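You operate a simulated robot arm through the tools that you are given. There is no shell and no other tool. Be economical: measure what you need, move in short steps, check, and stop when the job is done.

The job below is to be done with a simulated robot arm. You get a single attempt, and the scene is never put back.

JOB
Swap the two red pins in the rail for blue ones.
Fine: the red pins go into the pin bar.

Only the result counts: the job must be done as asked and must still hold three seconds after the hand-in. Knocking over, shifting, dropping, spilling or breaking anything else fails it.

ROBOT AND FRAMES
A 7-joint arm with a fingered hand, fixed in place. Base frame: the origin is at the foot of the arm, x ahead of it, y to its left, z up. Units: mm, rad, N and s.
Its first joint turns from -2.007 to 2.007 rad. Payload 5 kg.
The TCP is the grasp point between the finger pads, 32 mm short of the fingertips. In the tool frame z runs along the fingers and y along their closing line. Largest opening 160 mm; the body of the gripper starts 89 mm behind the TCP. The gripper is a hand of 4 fingers: y runs from the thumb to the fingers, the wrist lies at [0, 0, -267] in the tool frame, and closing takes about 1.5 s.
Orientation is that of the tool frame in the base frame, as a unit quaternion [x, y, z, w]. With the fingers straight down and closing along the base's y, the tool's x points along the base's -x, its y along +y and its z along -z.

CONTROLS
- The arm moves only by the tool apply_moves. Its argument "targets" is a list of rows, each an object of numbers (a shift or turn left out is 0, a gripper value left out holds the last): "rx", "ry", "rz": the turn, a rotation vector about the base's x, y, z in rad; "x", "y", "z": the shift along the base's x, y, z in mm. In form: [{"rx": .., "ry": .., "rz": .., "x": .., "y": .., "z": ..}, ...]. A call has 1 to 20 rows; each row is the pose to reach, as a shift and turn from the pose commanded when the call began. "jaw" is the opening in per cent of the stroke, from 0 (shut) to 100 (fully open), set as the call begins (left out, the last holds). A row lasts 0.2 s, in which the tool goes at most 50 mm and 0.15 rad; a call with a longer step from one row to the next is refused whole, and so is a gripper value outside its range. Where a pose cannot be reached the arm comes as near as it can. A force on the tool above 40 N (or 10 N above the force at the start of the call, whichever is more), or a blocked arm, ends the call early, and 0.2 s more pass. Each finger travels about 45 mm/s and halts on what it meets, pressing with about 33 N; the grip force reading is that of the motor and also rises with nothing between the fingers. The clock runs only during rows and for 0.2 s after the last one: add rows that repeat a pose to give the fingers time. The reply holds the time, the measured pose of the TCP, the force on the tool along the base axes, the opening and the grip force, in the units named above and with some noise, with the torque about the TCP (base axes, N m) and any sound that the robot's microphone picked up, and new pictures: "show" is both (left out), scene, wrist or none.
- Cameras (640 x 400 px; columns grow to the right, rows downward): "scene" is fixed at [50.9, 499.7, 1681.6]; the picture's right is [0.15, -0.99, 0.00], its down [-0.75, -0.12, -0.65] and it looks along [0.64, 0.10, -0.76] (base axes); focal length 257 px, centre (320, 200). "wrist" rides on the gripper at [80, -4, -114] in the tool frame; the picture's right is [0.05, 1.00, 0.00], its down [-0.82, 0.04, -0.58] and it looks along [-0.58, 0.03, 0.82] (tool axes); focal length 265 px, centre (320, 200). There is no depth. A picture from a camera that has moved, and an enlarged one, comes with that camera's place and axes in the base frame and with its lens.
- lift_body(by): slides the trunk up (or, below 0, down) by that many mm; the arm rides with it, the base frame stays. It gives what a move gives, with no picture.
- curl_fingers(finger1, finger2, finger3, thumb_bend): sets how far each is bent, from 0 (flat) to 1 (curled in); at 0.3 the hand is open as for a grip, at 0.7 the pads meet at the TCP. One left out holds its place. A second passes; each finger stops where it meets its share of the squeeze, and holds until it gets a number again. A gripper value or a shape takes the hand back. It gives what a move gives, with no picture; readings hold the bend of each and the force on the fingers (four entries, about 0 where the hand has none), thumb and palm.
- hand_shape(shape): the hand has 4 fingers and takes this shape, open, in about a second: jaw (thumb against the fingers, like two jaws); tri (thumb and two fingers); tip (a fingertip pinch); poke (one finger out to press); point (the index stretched); flat (the hand flat); cup (the hand cupped); fist (a fist). The gripper value then closes the fingers along that shape, each until it touches; the sizes above hold for jaw. It gives what a move gives, with no picture.
- inspect(camera, box): a new picture of the part [left, top, right, bottom] of that camera's present view, enlarged. No time passes.
- job_done(): hands the job in; it is judged then, once.

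Work in short steps. Places have to be worked out from the pictures, the camera data and where the tool is seen: move nearer, look again, correct. Check each grasp and each placing, and mend what went wrong. You have 120 turns and 200 pictures in all, those below and enlarged ones among them. Open the gripper and draw the arm clear of the work before you hand the job in, unless the task says otherwise; then end with one line.

The tools are called as a command line: name --argument value ..., lists and objects as JSON in quotes. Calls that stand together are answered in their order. apply_moves: Moves the arm, as the interface text tells. Its arguments: {"type":"object","properties":{"targets":{"type":"array"},"jaw":{"type":"number"},"show":{"type":"string","enum":["both","scene","wrist","none"]}},"required":["targets"]} The other tools are called the same way: lift_body (by) slides the trunk up or down; hand_shape (shape) gives the hand a shape; curl_fingers (finger1, finger2, finger3, thumb_bend) moves the fingers one by one; inspect (camera, box) takes an enlarged picture of a part of a camera's view; job_done () hands the job in.

At the start:

```text
time_s: 0.0
position: [447.5, 555.3, 1434.5]
tool_rot: [0.0, 1.0, 0.0, 0.0]
wrist_force: [0.2, 0.0, 0.1]
torque: [-0.02, 0.01, -0.01]
gripper_width: 160.1
gripper_force: 0.0
shape: jaw
bend: [0.3, 0.3, 0.3, 0.3]
finger forces: [0.0, 0.0, 0.1, 0.1, 0.1, 0.1]
trunk travel left (down, up): [-725.0, 265.0]
```

scene: 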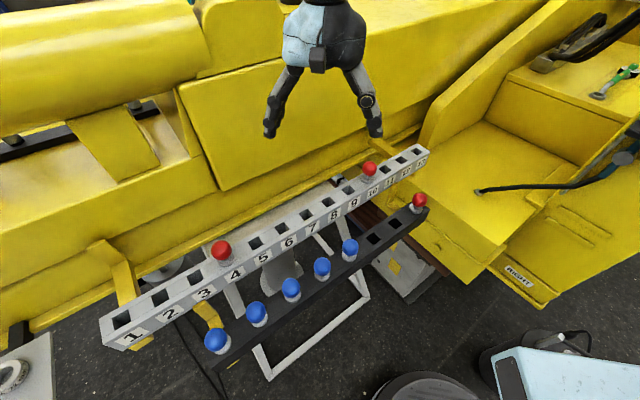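
wrist: 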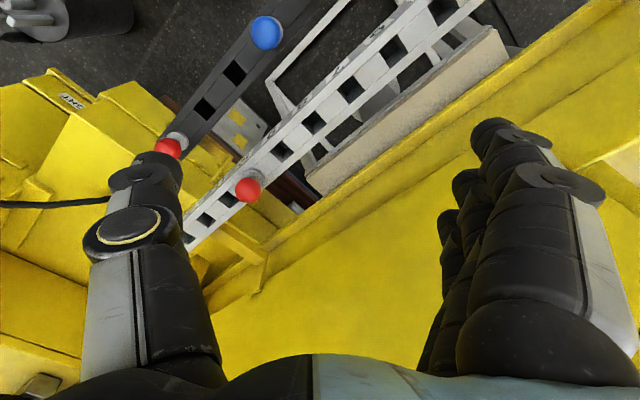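

I start by enlarging the rail and the pin bar in the scene view.

inspect --camera "scene" --box '[90, 220, 290, 360]'

inspect --camera "scene" --box '[270, 130, 450, 270]'

inspect --camera "wrist" --box '[140, 0, 460, 250]'

```text
2.86 times, centred on (190, 290) of scene
camera zoom: at [50.9, 499.7, 1681.6], right [0.15, -0.99, 0.0], down [-0.75, -0.12, -0.65], along [0.64, 0.1, -0.76], focal length 735 px, centre (691, -57)
```

zoom: 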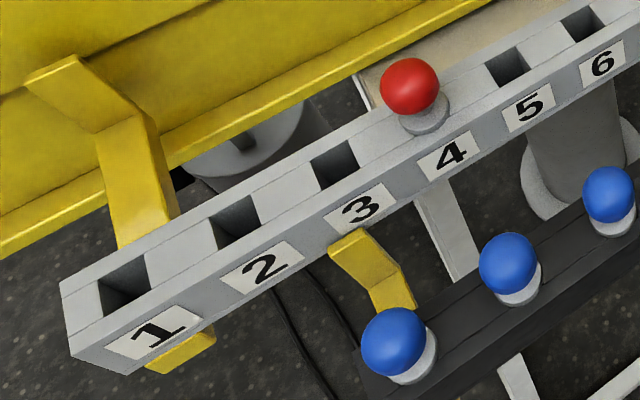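

```text
2.86 times, centred on (360, 200) of scene
camera zoom: at [50.9, 499.7, 1681.6], right [0.15, -0.99, 0.0], down [-0.75, -0.12, -0.65], along [0.64, 0.1, -0.76], focal length 735 px, centre (206, 200)
```

zoom: 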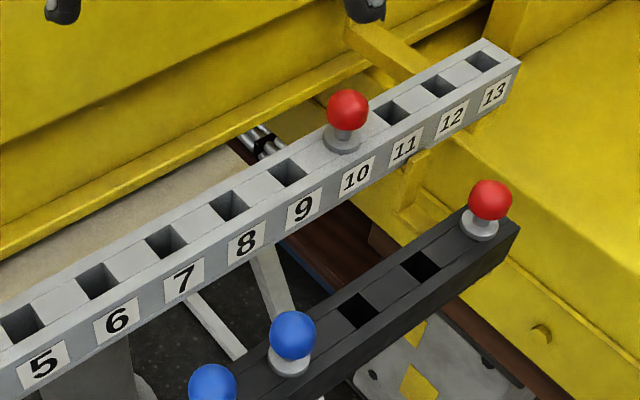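

```text
1.60 times, centred on (300, 125) of wrist
camera zoom: at [366.3, 550.0, 1548.8], right [-0.05, 1.0, 0.0], down [0.82, 0.04, 0.58], along [0.58, 0.03, -0.82], focal length 425 px, centre (352, 320)
```

zoom: 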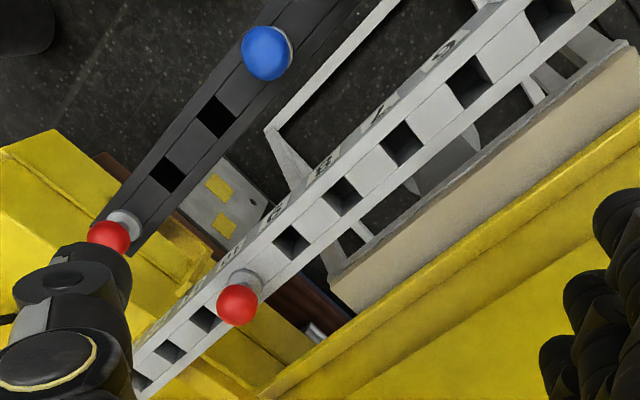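

The two views triangulate well. The red pin in hole 10 has its head near (601, 446, 1192) and the one in hole 4 near (292, 752, 1192). The rail lies at 45°, and the bar heads are at about z 1106. I turn the hand so it closes across the rail and go above pin 10.

apply_moves --targets '[{"rz": -0.13, "x": 22, "y": -16, "z": -14}, {"rz": -0.26, "x": 44, "y": -32, "z": -28}, {"rz": -0.39, "x": 66, "y": -48, "z": -42}, {"rz": -0.52, "x": 88, "y": -64, "z": -56}, {"rz": -0.65, "x": 110, "y": -80, "z": -70}, {"rz": -0.785, "x": 132, "y": -96, "z": -90}, {"rz": -0.785, "x": 153, "y": -109, "z": -114}, {"rz": -0.785, "x": 153, "y": -109, "z": -114}]'

```text
time_s: 1.8
position: [600.2, 444.1, 1321.1]
tool_rot: [0.383, 0.924, 0.0, 0.0]
wrist_force: [0.3, 0.6, 0.2]
torque: [0.01, -0.04, -0.02]
gripper_width: 159.8
gripper_force: 0.0
shape: jaw
bend: [0.3, 0.3, 0.3, 0.3]
finger forces: [0.0, 0.0, 0.0, 0.0, 0.0, 0.0]
trunk travel left (down, up): [-725.0, 265.0]
camera wrist: at [539.4, 498.2, 1435.1], right [0.67, 0.74, 0.0], down [0.61, -0.55, 0.58], along [0.43, -0.39, -0.82], focal length 265 px, centre (320, 200)
```

scene: 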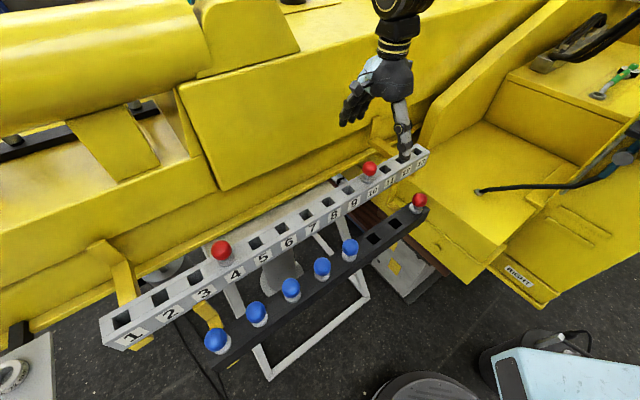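
wrist: 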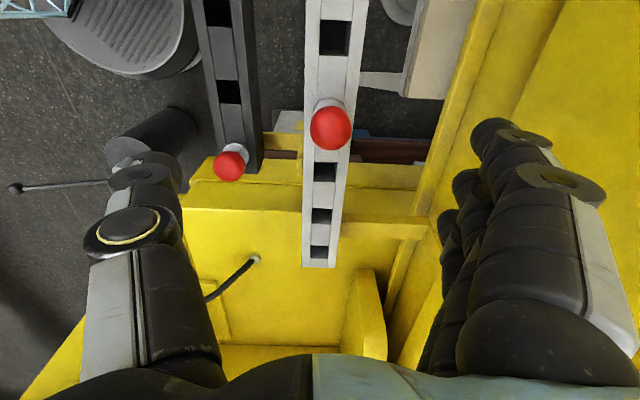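

The head shows slightly to the right of the tool axis, so I correct by about (11, 1), close partway to 60 % and go down to just above the pin.

apply_moves --targets '[{"x": 11, "y": 1, "z": -20}, {"x": 11, "y": 1, "z": -50}, {"x": 11, "y": 1, "z": -70}, {"x": 11, "y": 1, "z": -70}]' --jaw 60

```text
time_s: 2.8
position: [612.5, 443.7, 1248.8]
tool_rot: [0.383, 0.924, 0.0, 0.001]
wrist_force: [-0.4, -0.1, 0.3]
torque: [0.03, 0.0, -0.02]
gripper_width: 96.8
gripper_force: 0.0
shape: jaw
bend: [0.71, 0.71, 0.71, 0.69]
finger forces: [0.0, 0.0, 0.0, 0.0, 0.1, 0.0]
trunk travel left (down, up): [-725.0, 265.0]
camera wrist: at [552.1, 497.2, 1363.0], right [0.67, 0.74, 0.0], down [0.61, -0.55, 0.58], along [0.43, -0.39, -0.82], focal length 265 px, centre (320, 200)
```

scene: 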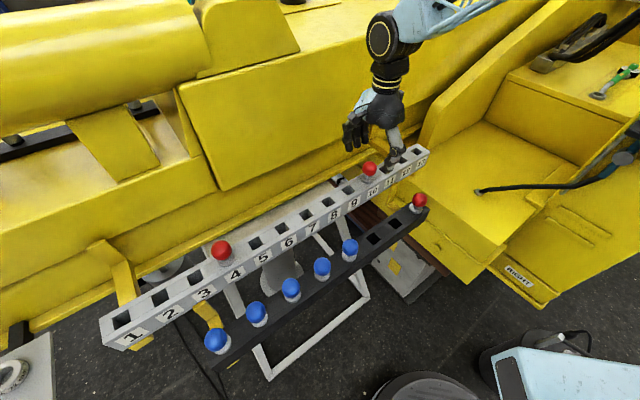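
wrist: 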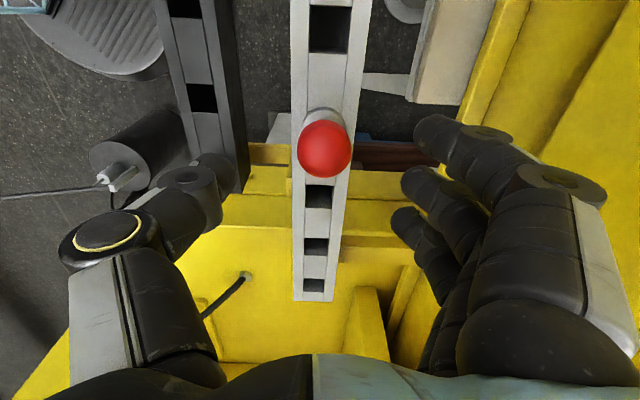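

The head is now almost centred, with a residual of about (0, 4). I go down to head height at z≈1191.

apply_moves --targets '[{"x": 0, "y": 4, "z": -20}, {"x": 0, "y": 4, "z": -40}, {"x": 0, "y": 4, "z": -57}, {"x": 0, "y": 4, "z": -57}]'

```text
time_s: 3.8
position: [610.2, 450.0, 1192.0]
tool_rot: [0.383, 0.924, 0.0, 0.0]
wrist_force: [-0.1, -0.8, -0.4]
torque: [0.01, 0.02, 0.03]
gripper_width: 96.5
gripper_force: 0.1
shape: jaw
bend: [0.71, 0.71, 0.71, 0.69]
finger forces: [0.0, 0.0, 0.0, 0.0, 0.0, 0.1]
trunk travel left (down, up): [-725.0, 265.0]
camera wrist: at [549.6, 503.0, 1305.6], right [0.67, 0.74, 0.0], down [0.61, -0.55, 0.58], along [0.43, -0.39, -0.82], focal length 265 px, centre (320, 200)
```

scene: 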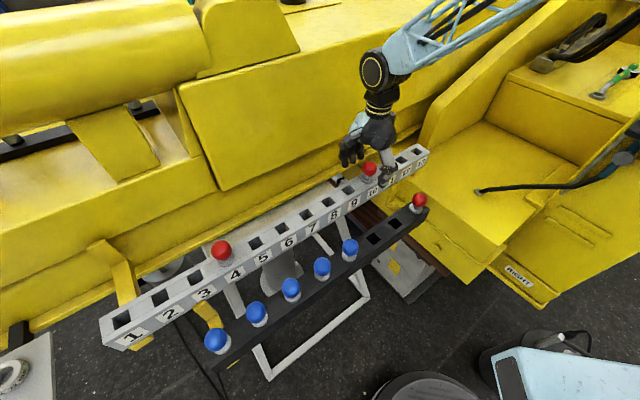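
wrist: 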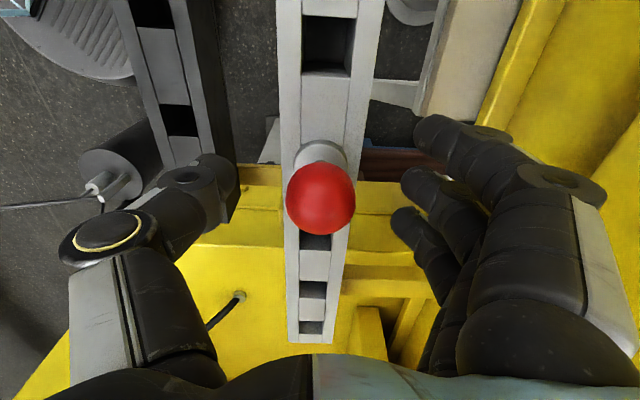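

The head sits at the image centre, which is where the TCP projects. I close on it.

apply_moves --targets '[{"x": 0}, {"x": 0}, {"x": 0}, {"x": 0}, {"x": 0}, {"x": 0}, {"x": 0}]' --jaw 0

```text
time_s: 5.4
position: [609.8, 449.2, 1192.5]
tool_rot: [0.382, 0.924, 0.001, 0.0]
wrist_force: [-0.5, -0.5, 1.4]
torque: [-0.05, -0.02, -0.01]
gripper_width: 20.8
gripper_force: 33.1
shape: jaw
bend: [0.69, 0.73, 0.72, 0.71]
finger forces: [0.0, 10.5, 15.2, 0.0, 27.2, 0.1]
trunk travel left (down, up): [-725.0, 265.0]
camera wrist: at [549.6, 503.0, 1305.7], right [0.67, 0.74, 0.0], down [0.61, -0.55, 0.58], along [0.43, -0.39, -0.82], focal length 265 px, centre (320, 200)
```

scene: 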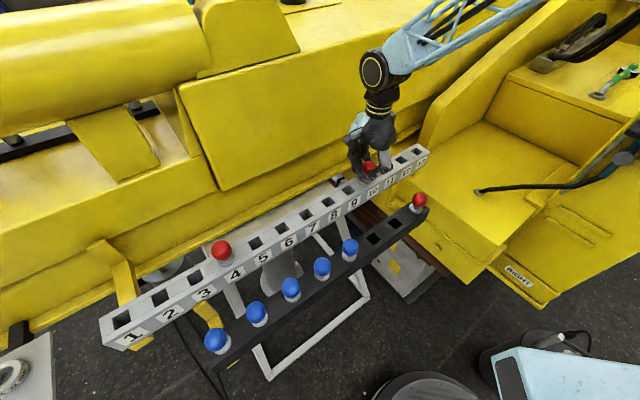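
wrist: 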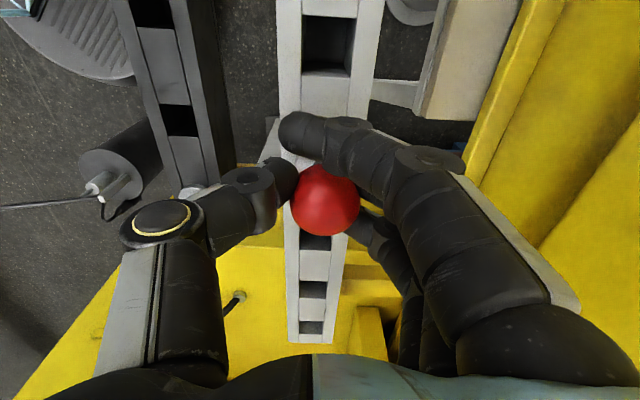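

Thumb and two fingers hold the head with about 27 N. I lift slowly and watch whether the pin comes along.

apply_moves --targets '[{"z": 6}, {"z": 14}, {"z": 24}, {"z": 34}, {"z": 40}]'

```text
time_s: 6.6
position: [612.1, 451.3, 1232.0]
tool_rot: [0.384, 0.924, 0.0, 0.001]
wrist_force: [-0.5, -0.7, -2.5]
torque: [0.01, 0.02, 0.0]
gripper_width: 20.3
gripper_force: 32.9
shape: jaw
bend: [0.69, 0.73, 0.72, 0.71]
finger forces: [0.1, 11.1, 15.3, 0.1, 26.6, 0.1]
trunk travel left (down, up): [-725.0, 265.0]
camera wrist: at [551.1, 503.4, 1346.9], right [0.67, 0.74, 0.0], down [0.61, -0.55, 0.58], along [0.43, -0.39, -0.82], focal length 265 px, centre (320, 200)
```

scene: 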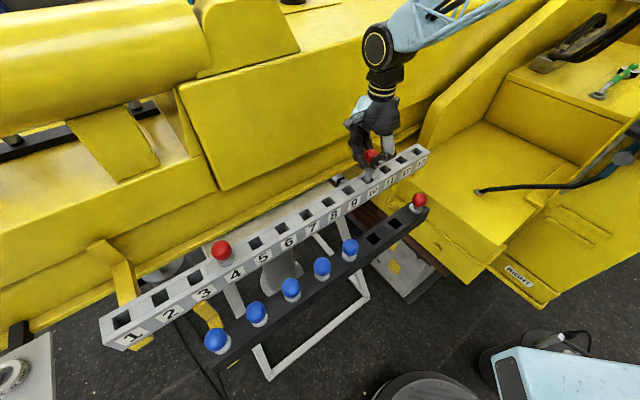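
wrist: 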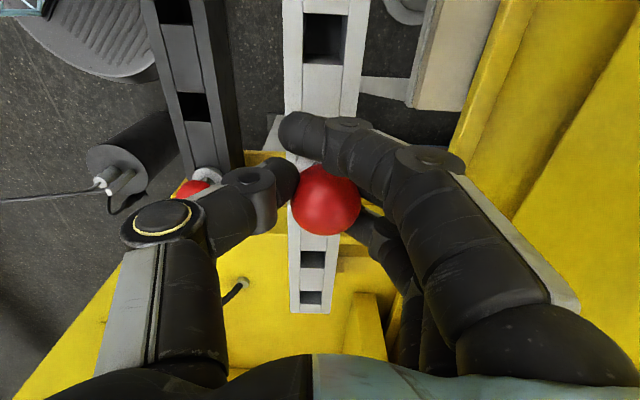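

The pin is coming up with the hand. I keep raising.

apply_moves --targets '[{"z": 15}, {"z": 30}, {"z": 45}, {"z": 60}, {"z": 80}, {"z": 80}]'

inspect --camera "scene" --box '[320, 90, 440, 180]'

```text
time_s: 8.0
position: [612.6, 449.7, 1313.0]
tool_rot: [0.383, 0.924, -0.001, 0.0]
wrist_force: [-0.6, -0.7, -2.0]
torque: [0.05, 0.07, -0.04]
gripper_width: 20.1
gripper_force: 32.8
shape: jaw
bend: [0.69, 0.72, 0.72, 0.71]
finger forces: [0.1, 11.2, 15.5, 0.0, 26.6, 0.0]
trunk travel left (down, up): [-725.0, 265.0]
camera wrist: at [551.8, 503.9, 1427.5], right [0.67, 0.74, 0.0], down [0.61, -0.55, 0.58], along [0.43, -0.39, -0.82], focal length 265 px, centre (320, 200)
```

scene: 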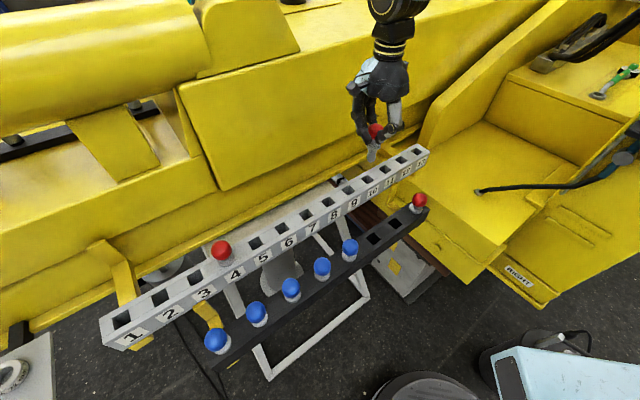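
wrist: 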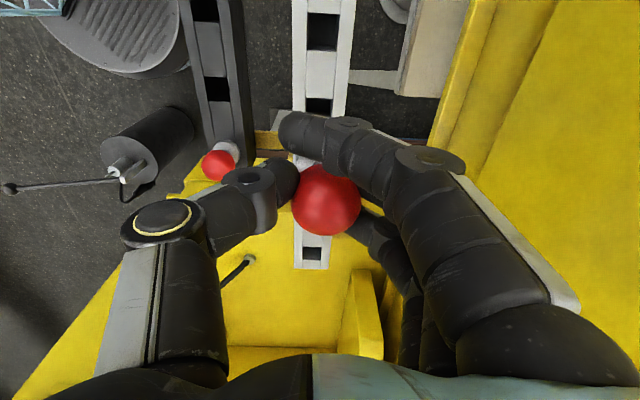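

```text
4.44 times, centred on (380, 135) of scene
camera zoom: at [50.9, 499.7, 1681.6], right [0.15, -0.99, 0.0], down [-0.75, -0.12, -0.65], along [0.64, 0.1, -0.76], focal length 1144 px, centre (53, 489)
```

zoom: 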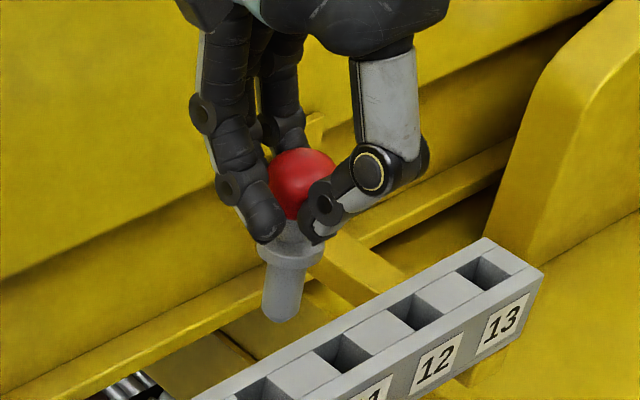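

The pin is free: a round shank about 50 mm long, hanging straight. The first free bar hole, next to the end red, should be near (528, 355). I carry it there at this height and look.

apply_moves --targets '[{"x": -21, "y": -24}, {"x": -42, "y": -48}, {"x": -64, "y": -72}, {"x": -85, "y": -95}, {"x": -85, "y": -95, "z": -40}, {"x": -85, "y": -95, "z": -60}, {"x": -85, "y": -95, "z": -60}]'

inspect --camera "scene" --box '[320, 140, 440, 260]'

```text
time_s: 9.6
position: [525.2, 356.4, 1253.4]
tool_rot: [0.383, 0.924, -0.001, 0.0]
wrist_force: [-0.5, 0.4, -2.7]
torque: [0.01, 0.05, 0.04]
gripper_width: 20.3
gripper_force: 33.2
shape: jaw
bend: [0.69, 0.72, 0.72, 0.71]
finger forces: [0.1, 11.5, 16.1, 0.0, 26.4, 0.0]
trunk travel left (down, up): [-725.0, 265.0]
camera wrist: at [465.4, 410.2, 1367.6], right [0.67, 0.74, 0.0], down [0.61, -0.55, 0.58], along [0.43, -0.39, -0.82], focal length 265 px, centre (320, 200)
```

scene: 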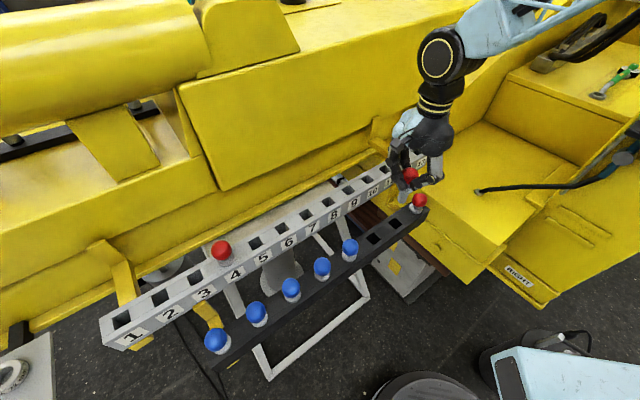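
wrist: 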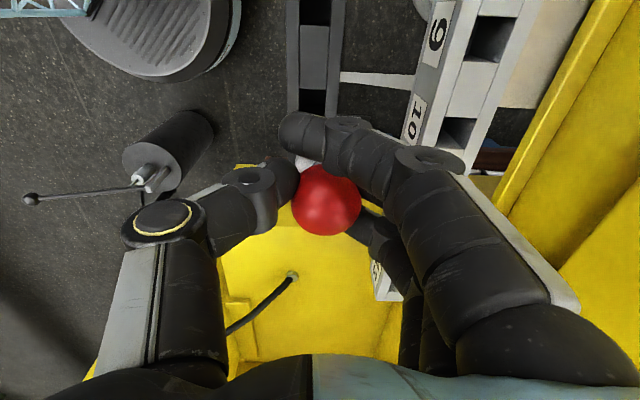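

```text
3.33 times, centred on (380, 200) of scene
camera zoom: at [50.9, 499.7, 1681.6], right [0.15, -0.99, 0.0], down [-0.75, -0.12, -0.65], along [0.64, 0.1, -0.76], focal length 858 px, centre (120, 200)
```

zoom: 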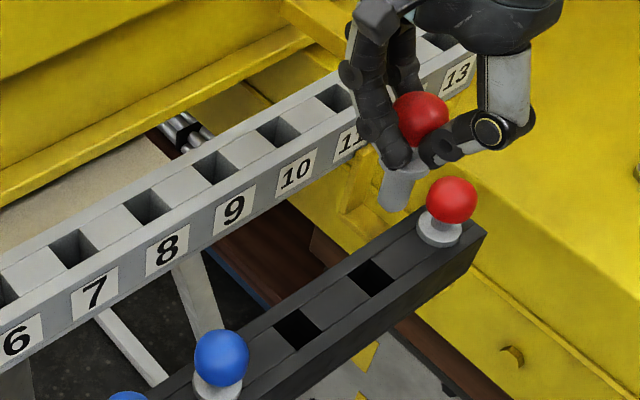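

Both views put the hole about (−3, −6) from the tool, and the ball sits about 3 mm toward the fingers. I shift by (−5, −8), go down 50 mm and look closely.

apply_moves --targets '[{"x": -5, "y": -8}, {"x": -5, "y": -8, "z": -20}, {"x": -5, "y": -8, "z": -40}, {"x": -5, "y": -8, "z": -60}, {"x": -5, "y": -8, "z": -60}]' --show "none"

inspect --camera "scene" --box '[350, 170, 430, 230]'

inspect --camera "wrist" --box '[240, 60, 400, 260]'

```text
time_s: 10.8
position: [520.5, 346.0, 1195.0]
tool_rot: [0.382, 0.924, 0.0, 0.0]
wrist_force: [-0.4, -0.9, -2.2]
torque: [0.02, 0.03, 0.01]
gripper_width: 20.0
gripper_force: 33.2
shape: jaw
bend: [0.69, 0.72, 0.72, 0.71]
finger forces: [0.0, 11.5, 16.2, 0.0, 26.4, 0.1]
trunk travel left (down, up): [-725.0, 265.0]
```

```text
6.67 times, centred on (390, 200) of scene
camera zoom: at [50.9, 499.7, 1681.6], right [0.15, -0.99, 0.0], down [-0.75, -0.12, -0.65], along [0.64, 0.1, -0.76], focal length 1715 px, centre (-147, 200)
```

zoom: 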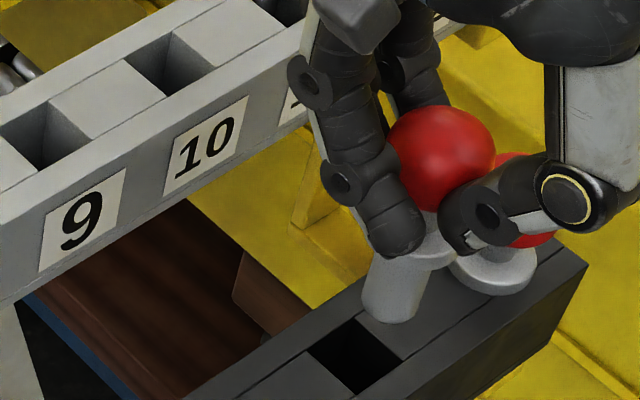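

```text
2.00 times, centred on (320, 160) of wrist
camera zoom: at [460.2, 400.1, 1308.5], right [0.67, 0.74, 0.0], down [0.61, -0.55, 0.58], along [0.43, -0.39, -0.82], focal length 531 px, centre (320, 280)
```

zoom: 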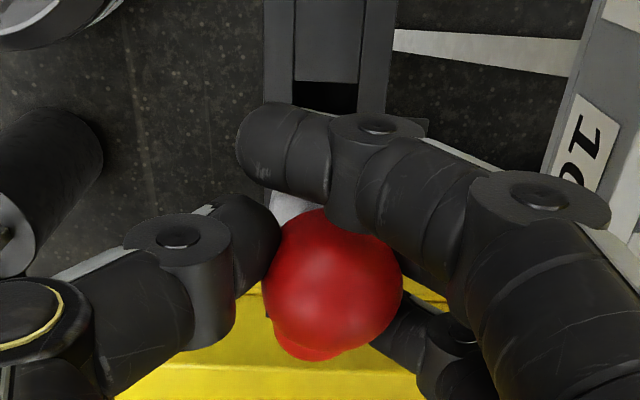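

The scene and wrist estimates differ by a few mm because the bar top's height is uncertain. I go 15 mm lower so the tip is nearly at the bar, then compare directly.

apply_moves --targets '[{"z": -8}, {"z": -16}, {"z": -16}]' --show "none"

inspect --camera "scene" --box '[360, 180, 420, 230]'

```text
time_s: 11.6
position: [520.2, 347.4, 1177.3]
tool_rot: [0.383, 0.924, 0.0, 0.0]
wrist_force: [-1.0, -0.5, -3.4]
torque: [0.02, 0.02, 0.03]
gripper_width: 20.4
gripper_force: 33.3
shape: jaw
bend: [0.69, 0.72, 0.72, 0.71]
finger forces: [0.0, 11.5, 16.2, 0.0, 26.4, 0.0]
trunk travel left (down, up): [-725.0, 265.0]
```

```text
8.00 times, centred on (390, 205) of scene
camera zoom: at [50.9, 499.7, 1681.6], right [0.15, -0.99, 0.0], down [-0.75, -0.12, -0.65], along [0.64, 0.1, -0.76], focal length 2058 px, centre (-240, 160)
```

zoom: 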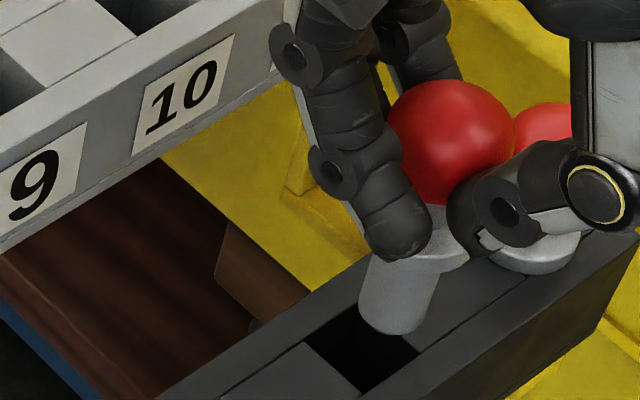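

I check the wrist view at high zoom for the lateral position relative to the bar.

inspect --camera "wrist" --box '[270, 40, 370, 240]'

inspect --camera "scene" --box '[375, 190, 405, 215]'

```text
2.00 times, centred on (320, 140) of wrist
camera zoom: at [460.5, 400.6, 1292.0], right [0.67, 0.74, 0.0], down [0.61, -0.55, 0.58], along [0.43, -0.39, -0.82], focal length 531 px, centre (320, 320)
```

zoom: 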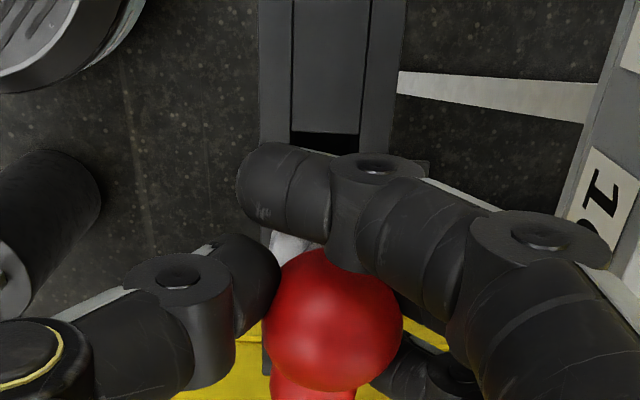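

```text
16.00 times, centred on (390, 202) of scene
camera zoom: at [50.9, 499.7, 1681.6], right [0.15, -0.99, 0.0], down [-0.75, -0.12, -0.65], along [0.64, 0.1, -0.76], focal length 4117 px, centre (-800, 160)
```

zoom: 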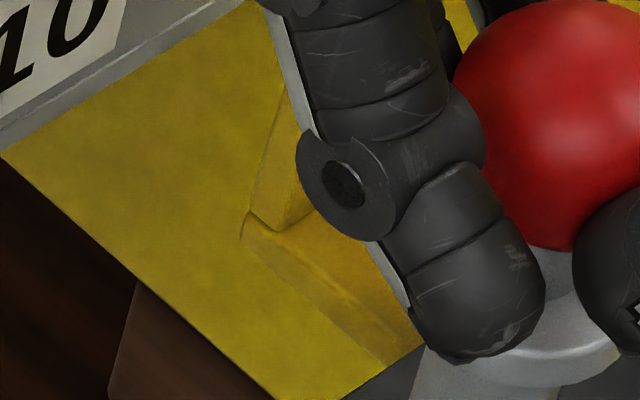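

I zoom in on the tip and the hole for accurate corners.

inspect --camera "scene" --box '[370, 205, 410, 230]'

```text
16.00 times, centred on (390, 218) of scene
camera zoom: at [50.9, 499.7, 1681.6], right [0.15, -0.99, 0.0], down [-0.75, -0.12, -0.65], along [0.64, 0.1, -0.76], focal length 4117 px, centre (-800, -80)
```

zoom: 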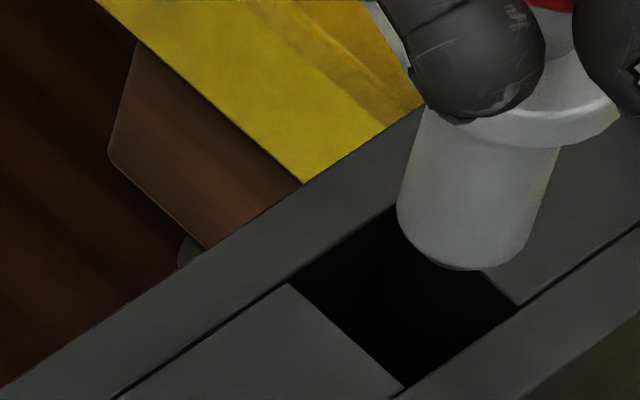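

In this view the axis slope and the shank length (about 43 mm) fit a tip 22–28 mm above the bar. The pin is tilted slightly so that the tip is 4–5 mm toward the robot side. I tilt the hand by about 0.055 rad to straighten it and nudge 1 mm.

apply_moves --targets '[{"rx": 0.02, "ry": -0.02, "x": -1, "y": 1}, {"rx": 0.039, "ry": -0.039, "x": -1, "y": 1}, {"rx": 0.039, "ry": -0.039, "x": -1, "y": 1}]' --show "none"

inspect --camera "scene" --box '[370, 205, 410, 230]'

```text
time_s: 12.4
position: [519.9, 347.9, 1178.0]
tool_rot: [0.383, 0.923, 0.024, 0.01]
wrist_force: [0.8, 0.1, -2.3]
torque: [0.01, 0.04, 0.0]
gripper_width: 20.3
gripper_force: 33.1
shape: jaw
bend: [0.69, 0.72, 0.72, 0.71]
finger forces: [0.1, 11.4, 16.2, 0.1, 26.5, 0.0]
trunk travel left (down, up): [-725.0, 265.0]
```

```text
16.00 times, centred on (390, 218) of scene
camera zoom: at [50.9, 499.7, 1681.6], right [0.15, -0.99, 0.0], down [-0.75, -0.12, -0.65], along [0.64, 0.1, -0.76], focal length 4117 px, centre (-800, -80)
```

zoom: 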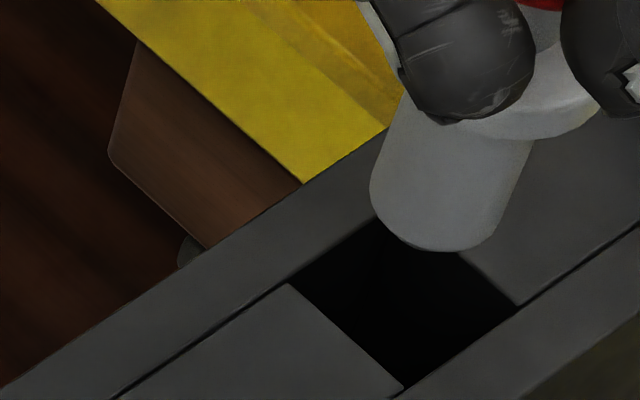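

The pin is now straight, and a straight descent from here lands on the hole. I go down 14 mm and recheck.

apply_moves --targets '[{"z": -7}, {"z": -14}, {"z": -14}]' --show "none"

inspect --camera "scene" --box '[370, 205, 410, 230]'

```text
time_s: 13.2
position: [520.7, 347.8, 1160.9]
tool_rot: [0.382, 0.924, 0.026, 0.011]
wrist_force: [-0.4, 0.5, -1.4]
torque: [0.02, 0.04, 0.02]
gripper_width: 20.2
gripper_force: 32.6
shape: jaw
bend: [0.69, 0.72, 0.72, 0.71]
finger forces: [0.1, 11.7, 16.1, 0.1, 26.5, 0.1]
trunk travel left (down, up): [-725.0, 265.0]
```

```text
16.00 times, centred on (390, 218) of scene
camera zoom: at [50.9, 499.7, 1681.6], right [0.15, -0.99, 0.0], down [-0.75, -0.12, -0.65], along [0.64, 0.1, -0.76], focal length 4117 px, centre (-800, -80)
```

zoom: 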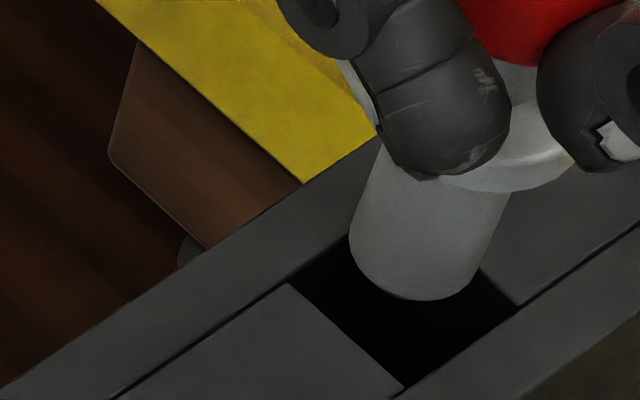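

Nearly over the hole. I go down 8 mm more with a −1 mm shift across the bar.

apply_moves --targets '[{"x": -0.7, "y": -0.7, "z": -4}, {"x": -0.7, "y": -0.7, "z": -8}, {"x": -0.7, "y": -0.7, "z": -8}]' --show "none"

inspect --camera "scene" --box '[370, 205, 410, 230]'

```text
time_s: 14.0
position: [518.6, 346.3, 1154.6]
tool_rot: [0.383, 0.924, 0.025, 0.011]
wrist_force: [-1.3, 0.8, -2.3]
torque: [0.12, 0.13, -0.02]
gripper_width: 20.4
gripper_force: 32.9
shape: jaw
bend: [0.69, 0.72, 0.71, 0.71]
finger forces: [0.1, 12.9, 15.3, 0.1, 27.0, 0.0]
trunk travel left (down, up): [-725.0, 265.0]
```

```text
16.00 times, centred on (390, 218) of scene
camera zoom: at [50.9, 499.7, 1681.6], right [0.15, -0.99, 0.0], down [-0.75, -0.12, -0.65], along [0.64, 0.1, -0.76], focal length 4117 px, centre (-800, -80)
```

zoom: 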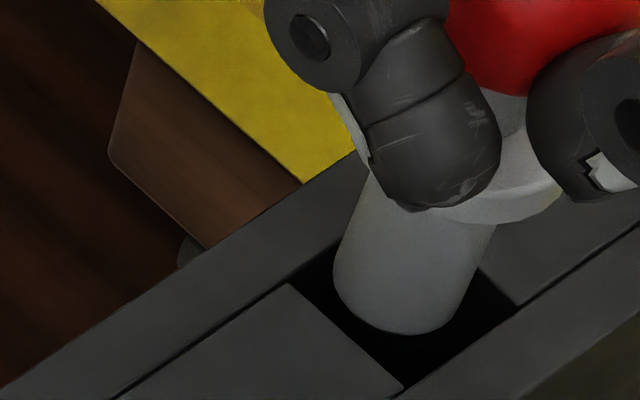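

The tip is at the hole mouth, with very light side contact. I continue down in small steps and watch the force.

apply_moves --targets '[{"z": -3}, {"z": -6}, {"z": -6}]' --show "none"

inspect --camera "scene" --box '[370, 205, 410, 230]'

```text
time_s: 14.8
position: [520.8, 347.6, 1149.7]
tool_rot: [0.382, 0.924, 0.025, 0.01]
wrist_force: [-1.5, 0.1, -1.4]
torque: [0.05, 0.21, 0.02]
gripper_width: 20.3
gripper_force: 33.0
shape: jaw
bend: [0.69, 0.72, 0.71, 0.71]
finger forces: [0.0, 13.3, 15.2, 0.0, 27.4, 0.1]
trunk travel left (down, up): [-725.0, 265.0]
```

```text
16.00 times, centred on (390, 218) of scene
camera zoom: at [50.9, 499.7, 1681.6], right [0.15, -0.99, 0.0], down [-0.75, -0.12, -0.65], along [0.64, 0.1, -0.76], focal length 4117 px, centre (-800, -80)
```

zoom: 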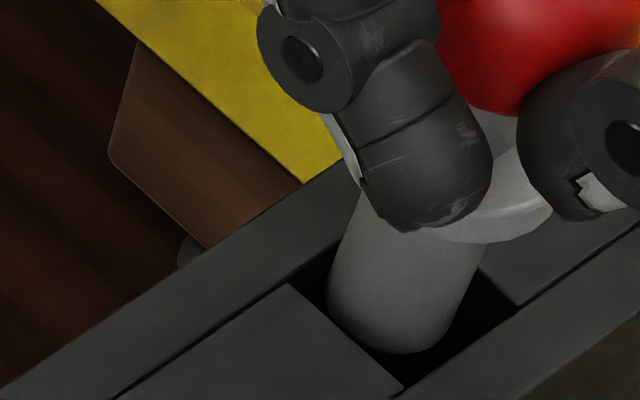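

It is entering with no vertical load. I keep lowering.

apply_moves --targets '[{"z": -5}, {"z": -10}, {"z": -15}, {"z": -15}]' --show "none"

inspect --camera "scene" --box '[370, 195, 410, 225]'

```text
time_s: 15.8
position: [519.7, 348.1, 1134.2]
tool_rot: [0.382, 0.924, 0.024, 0.01]
wrist_force: [-3.3, 0.6, 0.1]
torque: [0.08, 0.25, 0.03]
gripper_width: 20.5
gripper_force: 33.1
shape: jaw
bend: [0.69, 0.72, 0.71, 0.71]
finger forces: [0.1, 13.6, 14.9, 0.0, 28.3, 0.0]
trunk travel left (down, up): [-725.0, 265.0]
```

```text
13.33 times, centred on (390, 210) of scene
camera zoom: at [50.9, 499.7, 1681.6], right [0.15, -0.99, 0.0], down [-0.75, -0.12, -0.65], along [0.64, 0.1, -0.76], focal length 3430 px, centre (-613, 67)
```

zoom: 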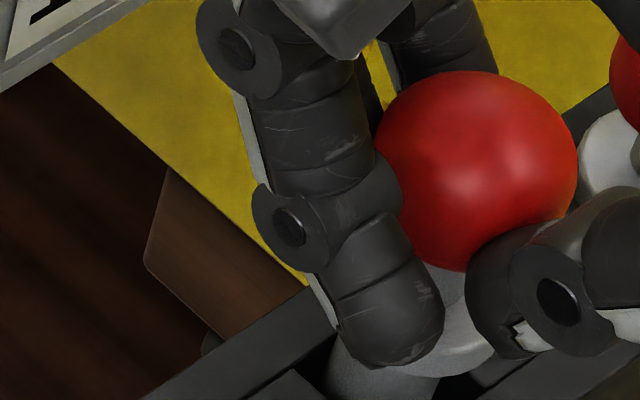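

The pin is well inside. I ease −1 mm in x for the side force and continue until the flange meets the bar.

apply_moves --targets '[{"x": -0.8, "z": -5}, {"x": -0.8, "z": -10}, {"x": -0.8, "z": -15}, {"x": -0.8, "z": -18}, {"x": -0.8, "z": -21}, {"x": -0.8, "z": -24}, {"x": -0.8, "z": -27}]'

inspect --camera "scene" --box '[370, 195, 430, 225]'

```text
time_s: 17.3
position: [516.5, 350.1, 1114.3]
tool_rot: [0.382, 0.924, 0.029, 0.012]
wrist_force: [-14.1, 0.9, 26.7]
torque: [-0.2, 0.02, -0.06]
gripper_width: 22.7
gripper_force: 33.1
shape: jaw
bend: [0.69, 0.73, 0.72, 0.72]
finger forces: [0.2, 13.3, 16.5, 0.0, 39.7, 0.0]
trunk travel left (down, up): [-725.0, 265.0]
stopped in row 7: the force on the tool passed its limit at 43 N (the readings are from after the stop); the commanded pose is now the measured one
camera wrist: at [451.5, 399.1, 1228.2], right [0.67, 0.74, 0.06], down [0.58, -0.57, 0.58], along [0.47, -0.35, -0.81], focal length 265 px, centre (320, 200)
```

scene: 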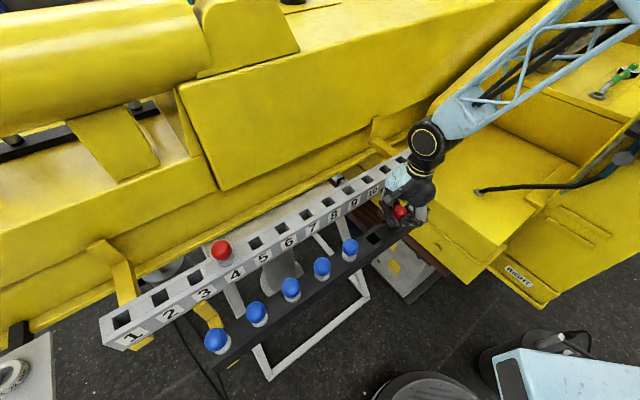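
wrist: 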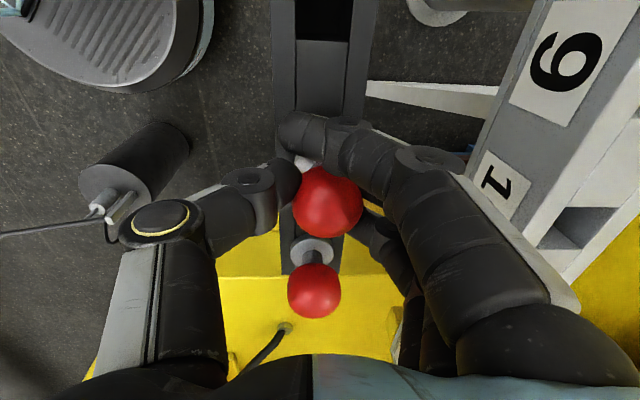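

```text
10.67 times, centred on (400, 210) of scene
camera zoom: at [50.9, 499.7, 1681.6], right [0.15, -0.99, 0.0], down [-0.75, -0.12, -0.65], along [0.64, 0.1, -0.76], focal length 2744 px, centre (-533, 93)
```

zoom: 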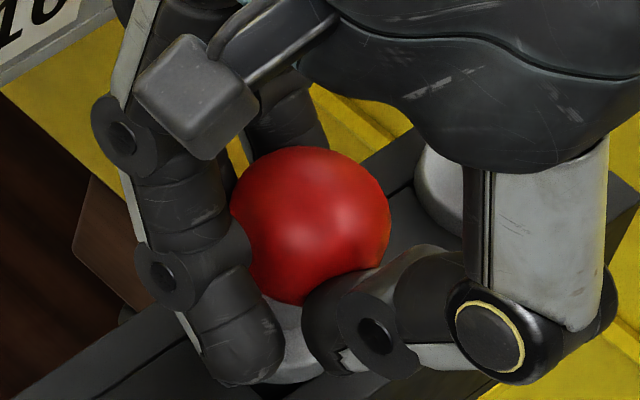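

The flange appears to have landed at z≈1114. I ease up 2 mm and open partway to release.

apply_moves --targets '[{"z": 2}, {"z": 2}, {"z": 2}, {"z": 2}, {"z": 2}]' --jaw 55

inspect --camera "scene" --box '[370, 195, 430, 225]'

```text
time_s: 18.5
position: [519.6, 349.9, 1114.8]
tool_rot: [0.382, 0.924, 0.028, 0.011]
wrist_force: [0.8, 0.1, -0.1]
torque: [-0.01, 0.01, -0.01]
gripper_width: 86.9
gripper_force: 0.1
shape: jaw
bend: [0.72, 0.72, 0.72, 0.7]
finger forces: [0.0, 0.0, 0.1, 0.1, 0.1, 0.0]
trunk travel left (down, up): [-725.0, 265.0]
camera wrist: at [454.2, 398.9, 1227.7], right [0.67, 0.74, 0.06], down [0.58, -0.57, 0.58], along [0.46, -0.35, -0.81], focal length 265 px, centre (320, 200)
```

scene: 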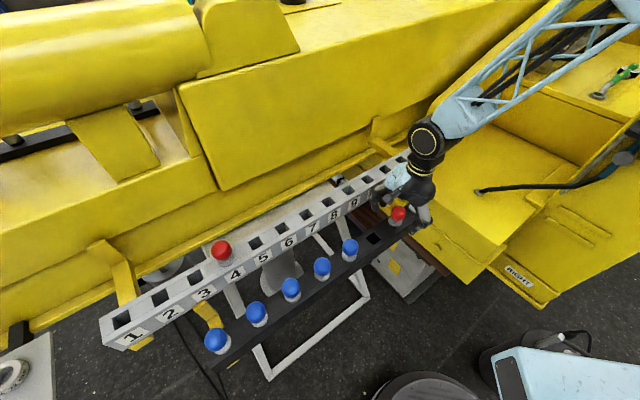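
wrist: 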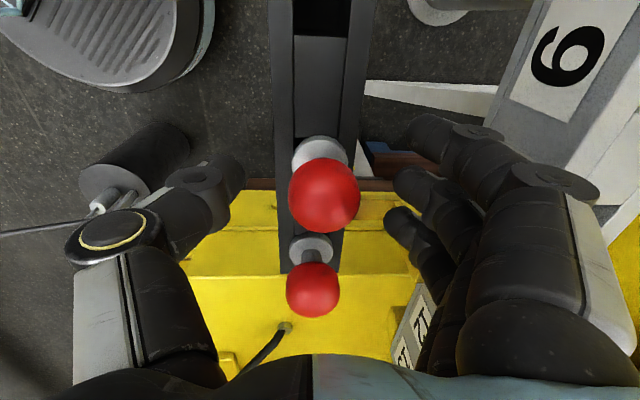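

```text
10.67 times, centred on (400, 210) of scene
camera zoom: at [50.9, 499.7, 1681.6], right [0.15, -0.99, 0.0], down [-0.75, -0.12, -0.65], along [0.64, 0.1, -0.76], focal length 2744 px, centre (-533, 93)
```

zoom: 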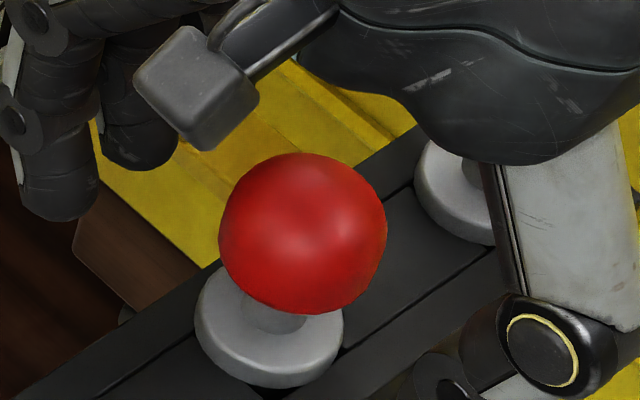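

Pin one sits flat in bar hole 1. I straighten the hand, rise and move above the red pin in rail hole 4.

apply_moves --targets '[{"z": 30}, {"z": 70}, {"z": 110}, {"z": 150, "rx": -0.02, "ry": 0.02}, {"z": 185, "rx": -0.039, "ry": 0.039}, {"x": -20, "y": 40, "z": 185, "rx": -0.039, "ry": 0.039}, {"x": -40, "y": 80, "z": 185, "rx": -0.039, "ry": 0.039}, {"x": -60, "y": 120, "z": 185, "rx": -0.039, "ry": 0.039}, {"x": -80, "y": 160, "z": 185, "rx": -0.039, "ry": 0.039}, {"x": -100, "y": 200, "z": 185, "rx": -0.039, "ry": 0.039}, {"x": -120, "y": 240, "z": 185, "rx": -0.039, "ry": 0.039}, {"x": -140, "y": 280, "z": 185, "rx": -0.039, "ry": 0.039}, {"x": -160, "y": 320, "z": 185, "rx": -0.039, "ry": 0.039}, {"x": -180, "y": 360, "z": 185, "rx": -0.039, "ry": 0.039}, {"x": -200, "y": 390, "z": 185, "rx": -0.039, "ry": 0.039}, {"x": -220, "y": 406, "z": 185, "rx": -0.039, "ry": 0.039}, {"x": -220, "y": 406, "z": 185, "rx": -0.039, "ry": 0.039}]'

```text
time_s: 22.1
position: [299.8, 755.8, 1297.9]
tool_rot: [0.382, 0.924, 0.001, 0.001]
wrist_force: [0.2, -0.4, -0.1]
torque: [0.01, 0.02, 0.01]
gripper_width: 87.5
gripper_force: 0.0
shape: jaw
bend: [0.72, 0.72, 0.72, 0.7]
finger forces: [0.0, 0.1, 0.1, 0.0, 0.0, 0.1]
trunk travel left (down, up): [-725.0, 265.0]
camera wrist: at [239.2, 808.0, 1412.7], right [0.67, 0.74, 0.0], down [0.61, -0.55, 0.58], along [0.43, -0.38, -0.82], focal length 265 px, centre (320, 200)
```

scene: 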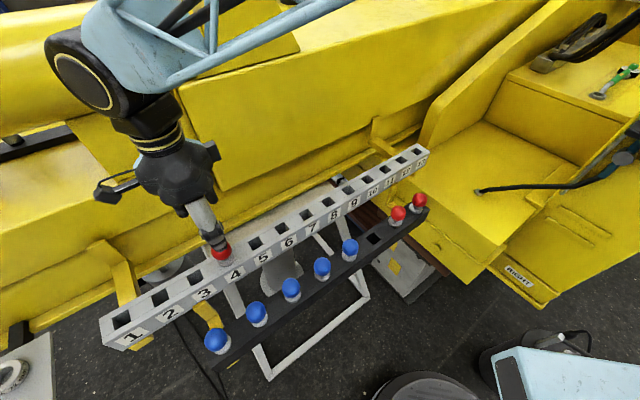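
wrist: 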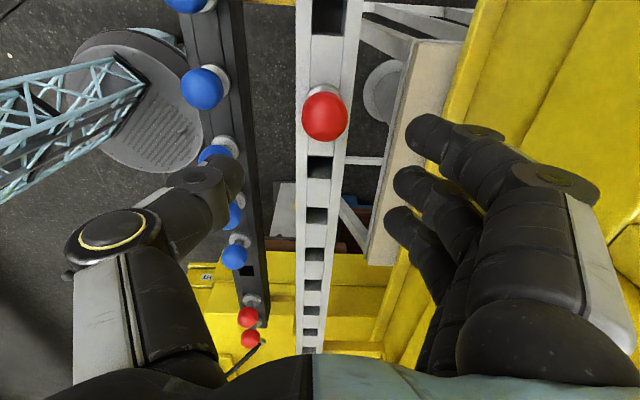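

The pin 4 head is near (295, 765, 1192). The last grasp pushed the head about 3 mm toward the fingers, which caused the tilt, so I bias the hand 3 mm to the thumb side and go down to 1248 for a check.

apply_moves --targets '[{"x": -4, "y": 4, "z": -10}, {"x": -6.7, "y": 7.5, "z": -30}, {"x": -6.7, "y": 7.5, "z": -50}, {"x": -6.7, "y": 7.5, "z": -50}]' --show "wrist"

```text
time_s: 23.1
position: [293.1, 761.6, 1249.5]
tool_rot: [0.382, 0.924, 0.002, 0.001]
wrist_force: [-1.0, 0.7, -0.4]
torque: [-0.01, 0.03, 0.0]
gripper_width: 87.7
gripper_force: 0.1
shape: jaw
bend: [0.72, 0.72, 0.72, 0.7]
finger forces: [0.1, 0.0, 0.0, 0.1, 0.1, 0.0]
trunk travel left (down, up): [-725.0, 265.0]
camera wrist: at [232.7, 815.7, 1363.7], right [0.67, 0.74, 0.0], down [0.61, -0.55, 0.58], along [0.43, -0.38, -0.82], focal length 265 px, centre (320, 200)
```

wrist: 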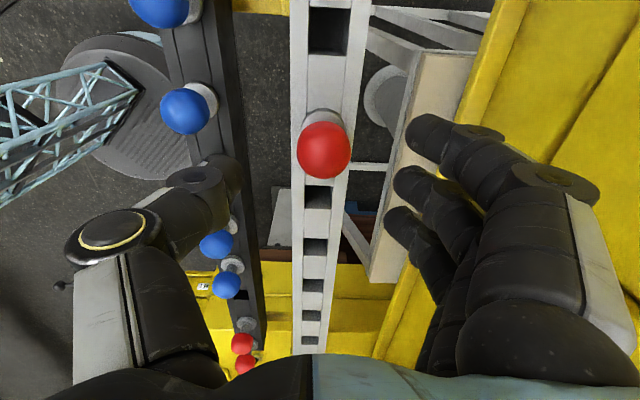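

I apply a last correction of 2.7 mm along the rail and go down to the head.

apply_moves --targets '[{"x": -1.9, "y": 1.9, "z": -20}, {"x": -1.9, "y": 1.9, "z": -40}, {"x": -1.9, "y": 1.9, "z": -57}, {"x": -1.9, "y": 1.9, "z": -57}]' --show "wrist"

```text
time_s: 24.1
position: [290.7, 764.9, 1193.1]
tool_rot: [0.381, 0.924, 0.001, 0.001]
wrist_force: [0.4, 0.5, -0.3]
torque: [0.04, -0.01, 0.02]
gripper_width: 87.5
gripper_force: 0.0
shape: jaw
bend: [0.72, 0.72, 0.72, 0.7]
finger forces: [0.0, 0.0, 0.0, 0.0, 0.0, 0.0]
trunk travel left (down, up): [-725.0, 265.0]
camera wrist: at [229.4, 818.6, 1307.1], right [0.67, 0.74, 0.0], down [0.61, -0.55, 0.58], along [0.43, -0.38, -0.82], focal length 265 px, centre (320, 200)
```

wrist: 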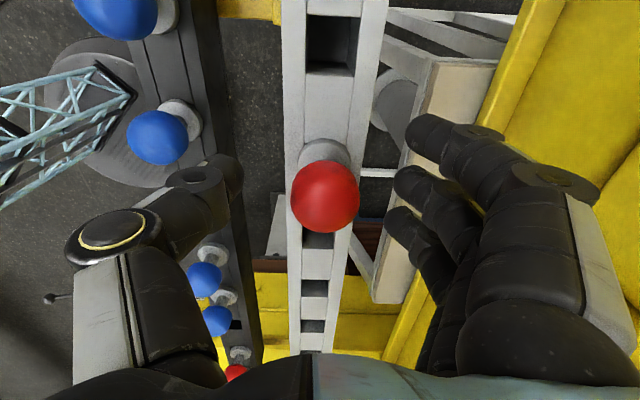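

The head is at (325, 197), exactly as intended. I close on it.

apply_moves --targets '[{"x": 0}, {"x": 0}, {"x": 0}, {"x": 0}, {"x": 0}, {"x": 0}, {"x": 0}]' --jaw 0 --show "wrist"

```text
time_s: 25.7
position: [289.5, 765.5, 1192.2]
tool_rot: [0.382, 0.924, 0.002, 0.0]
wrist_force: [-1.4, -0.4, 1.3]
torque: [0.0, -0.06, -0.02]
gripper_width: 20.4
gripper_force: 33.0
shape: jaw
bend: [0.69, 0.73, 0.72, 0.71]
finger forces: [0.0, 10.4, 15.4, 0.1, 27.7, 0.0]
trunk travel left (down, up): [-725.0, 265.0]
camera wrist: at [229.3, 818.7, 1306.9], right [0.67, 0.74, 0.0], down [0.61, -0.55, 0.58], along [0.43, -0.38, -0.82], focal length 265 px, centre (320, 200)
```

wrist: 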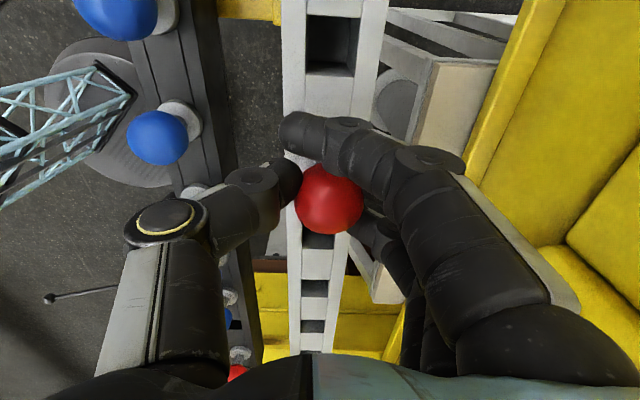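

The grip holds, but the head shifted about 2 mm again. I move back 2 mm to straighten the pin and then lift it out.

apply_moves --targets '[{"x": -1.4, "y": -1.4, "z": 1}, {"x": -1.4, "y": -1.4, "z": 15}, {"x": -1.4, "y": -1.4, "z": 30}, {"x": -1.4, "y": -1.4, "z": 50}, {"x": -1.4, "y": -1.4, "z": 80}, {"x": -1.4, "y": -1.4, "z": 115}, {"x": -1.4, "y": -1.4, "z": 115}]' --show "wrist"

inspect --camera "scene" --box '[190, 200, 270, 260]'

```text
time_s: 27.3
position: [289.1, 764.5, 1304.3]
tool_rot: [0.382, 0.924, 0.002, 0.001]
wrist_force: [-0.6, -0.5, -1.7]
torque: [-0.04, 0.01, 0.04]
gripper_width: 20.3
gripper_force: 32.6
shape: jaw
bend: [0.69, 0.73, 0.72, 0.71]
finger forces: [0.0, 11.0, 15.5, 0.0, 26.7, 0.0]
trunk travel left (down, up): [-725.0, 265.0]
camera wrist: at [228.3, 817.9, 1419.0], right [0.67, 0.74, 0.0], down [0.61, -0.55, 0.58], along [0.43, -0.38, -0.82], focal length 265 px, centre (320, 200)
```

wrist: 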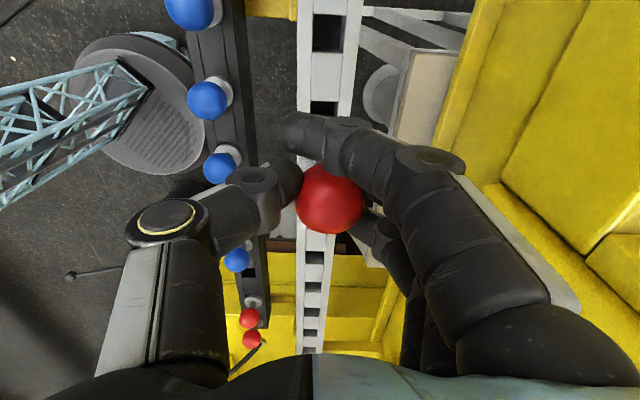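

```text
6.67 times, centred on (230, 230) of scene
camera zoom: at [50.9, 499.7, 1681.6], right [0.15, -0.99, 0.0], down [-0.75, -0.12, -0.65], along [0.64, 0.1, -0.76], focal length 1715 px, centre (920, 0)
```

zoom: 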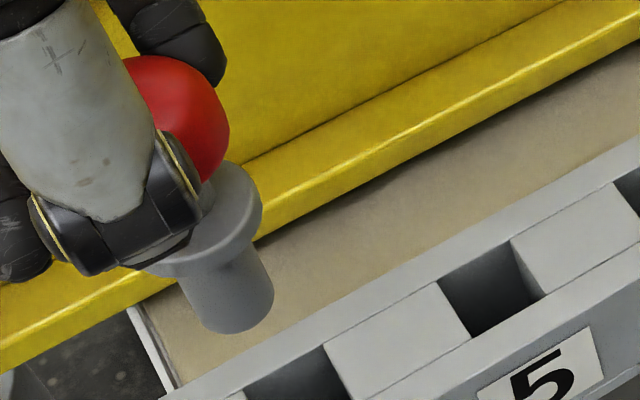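

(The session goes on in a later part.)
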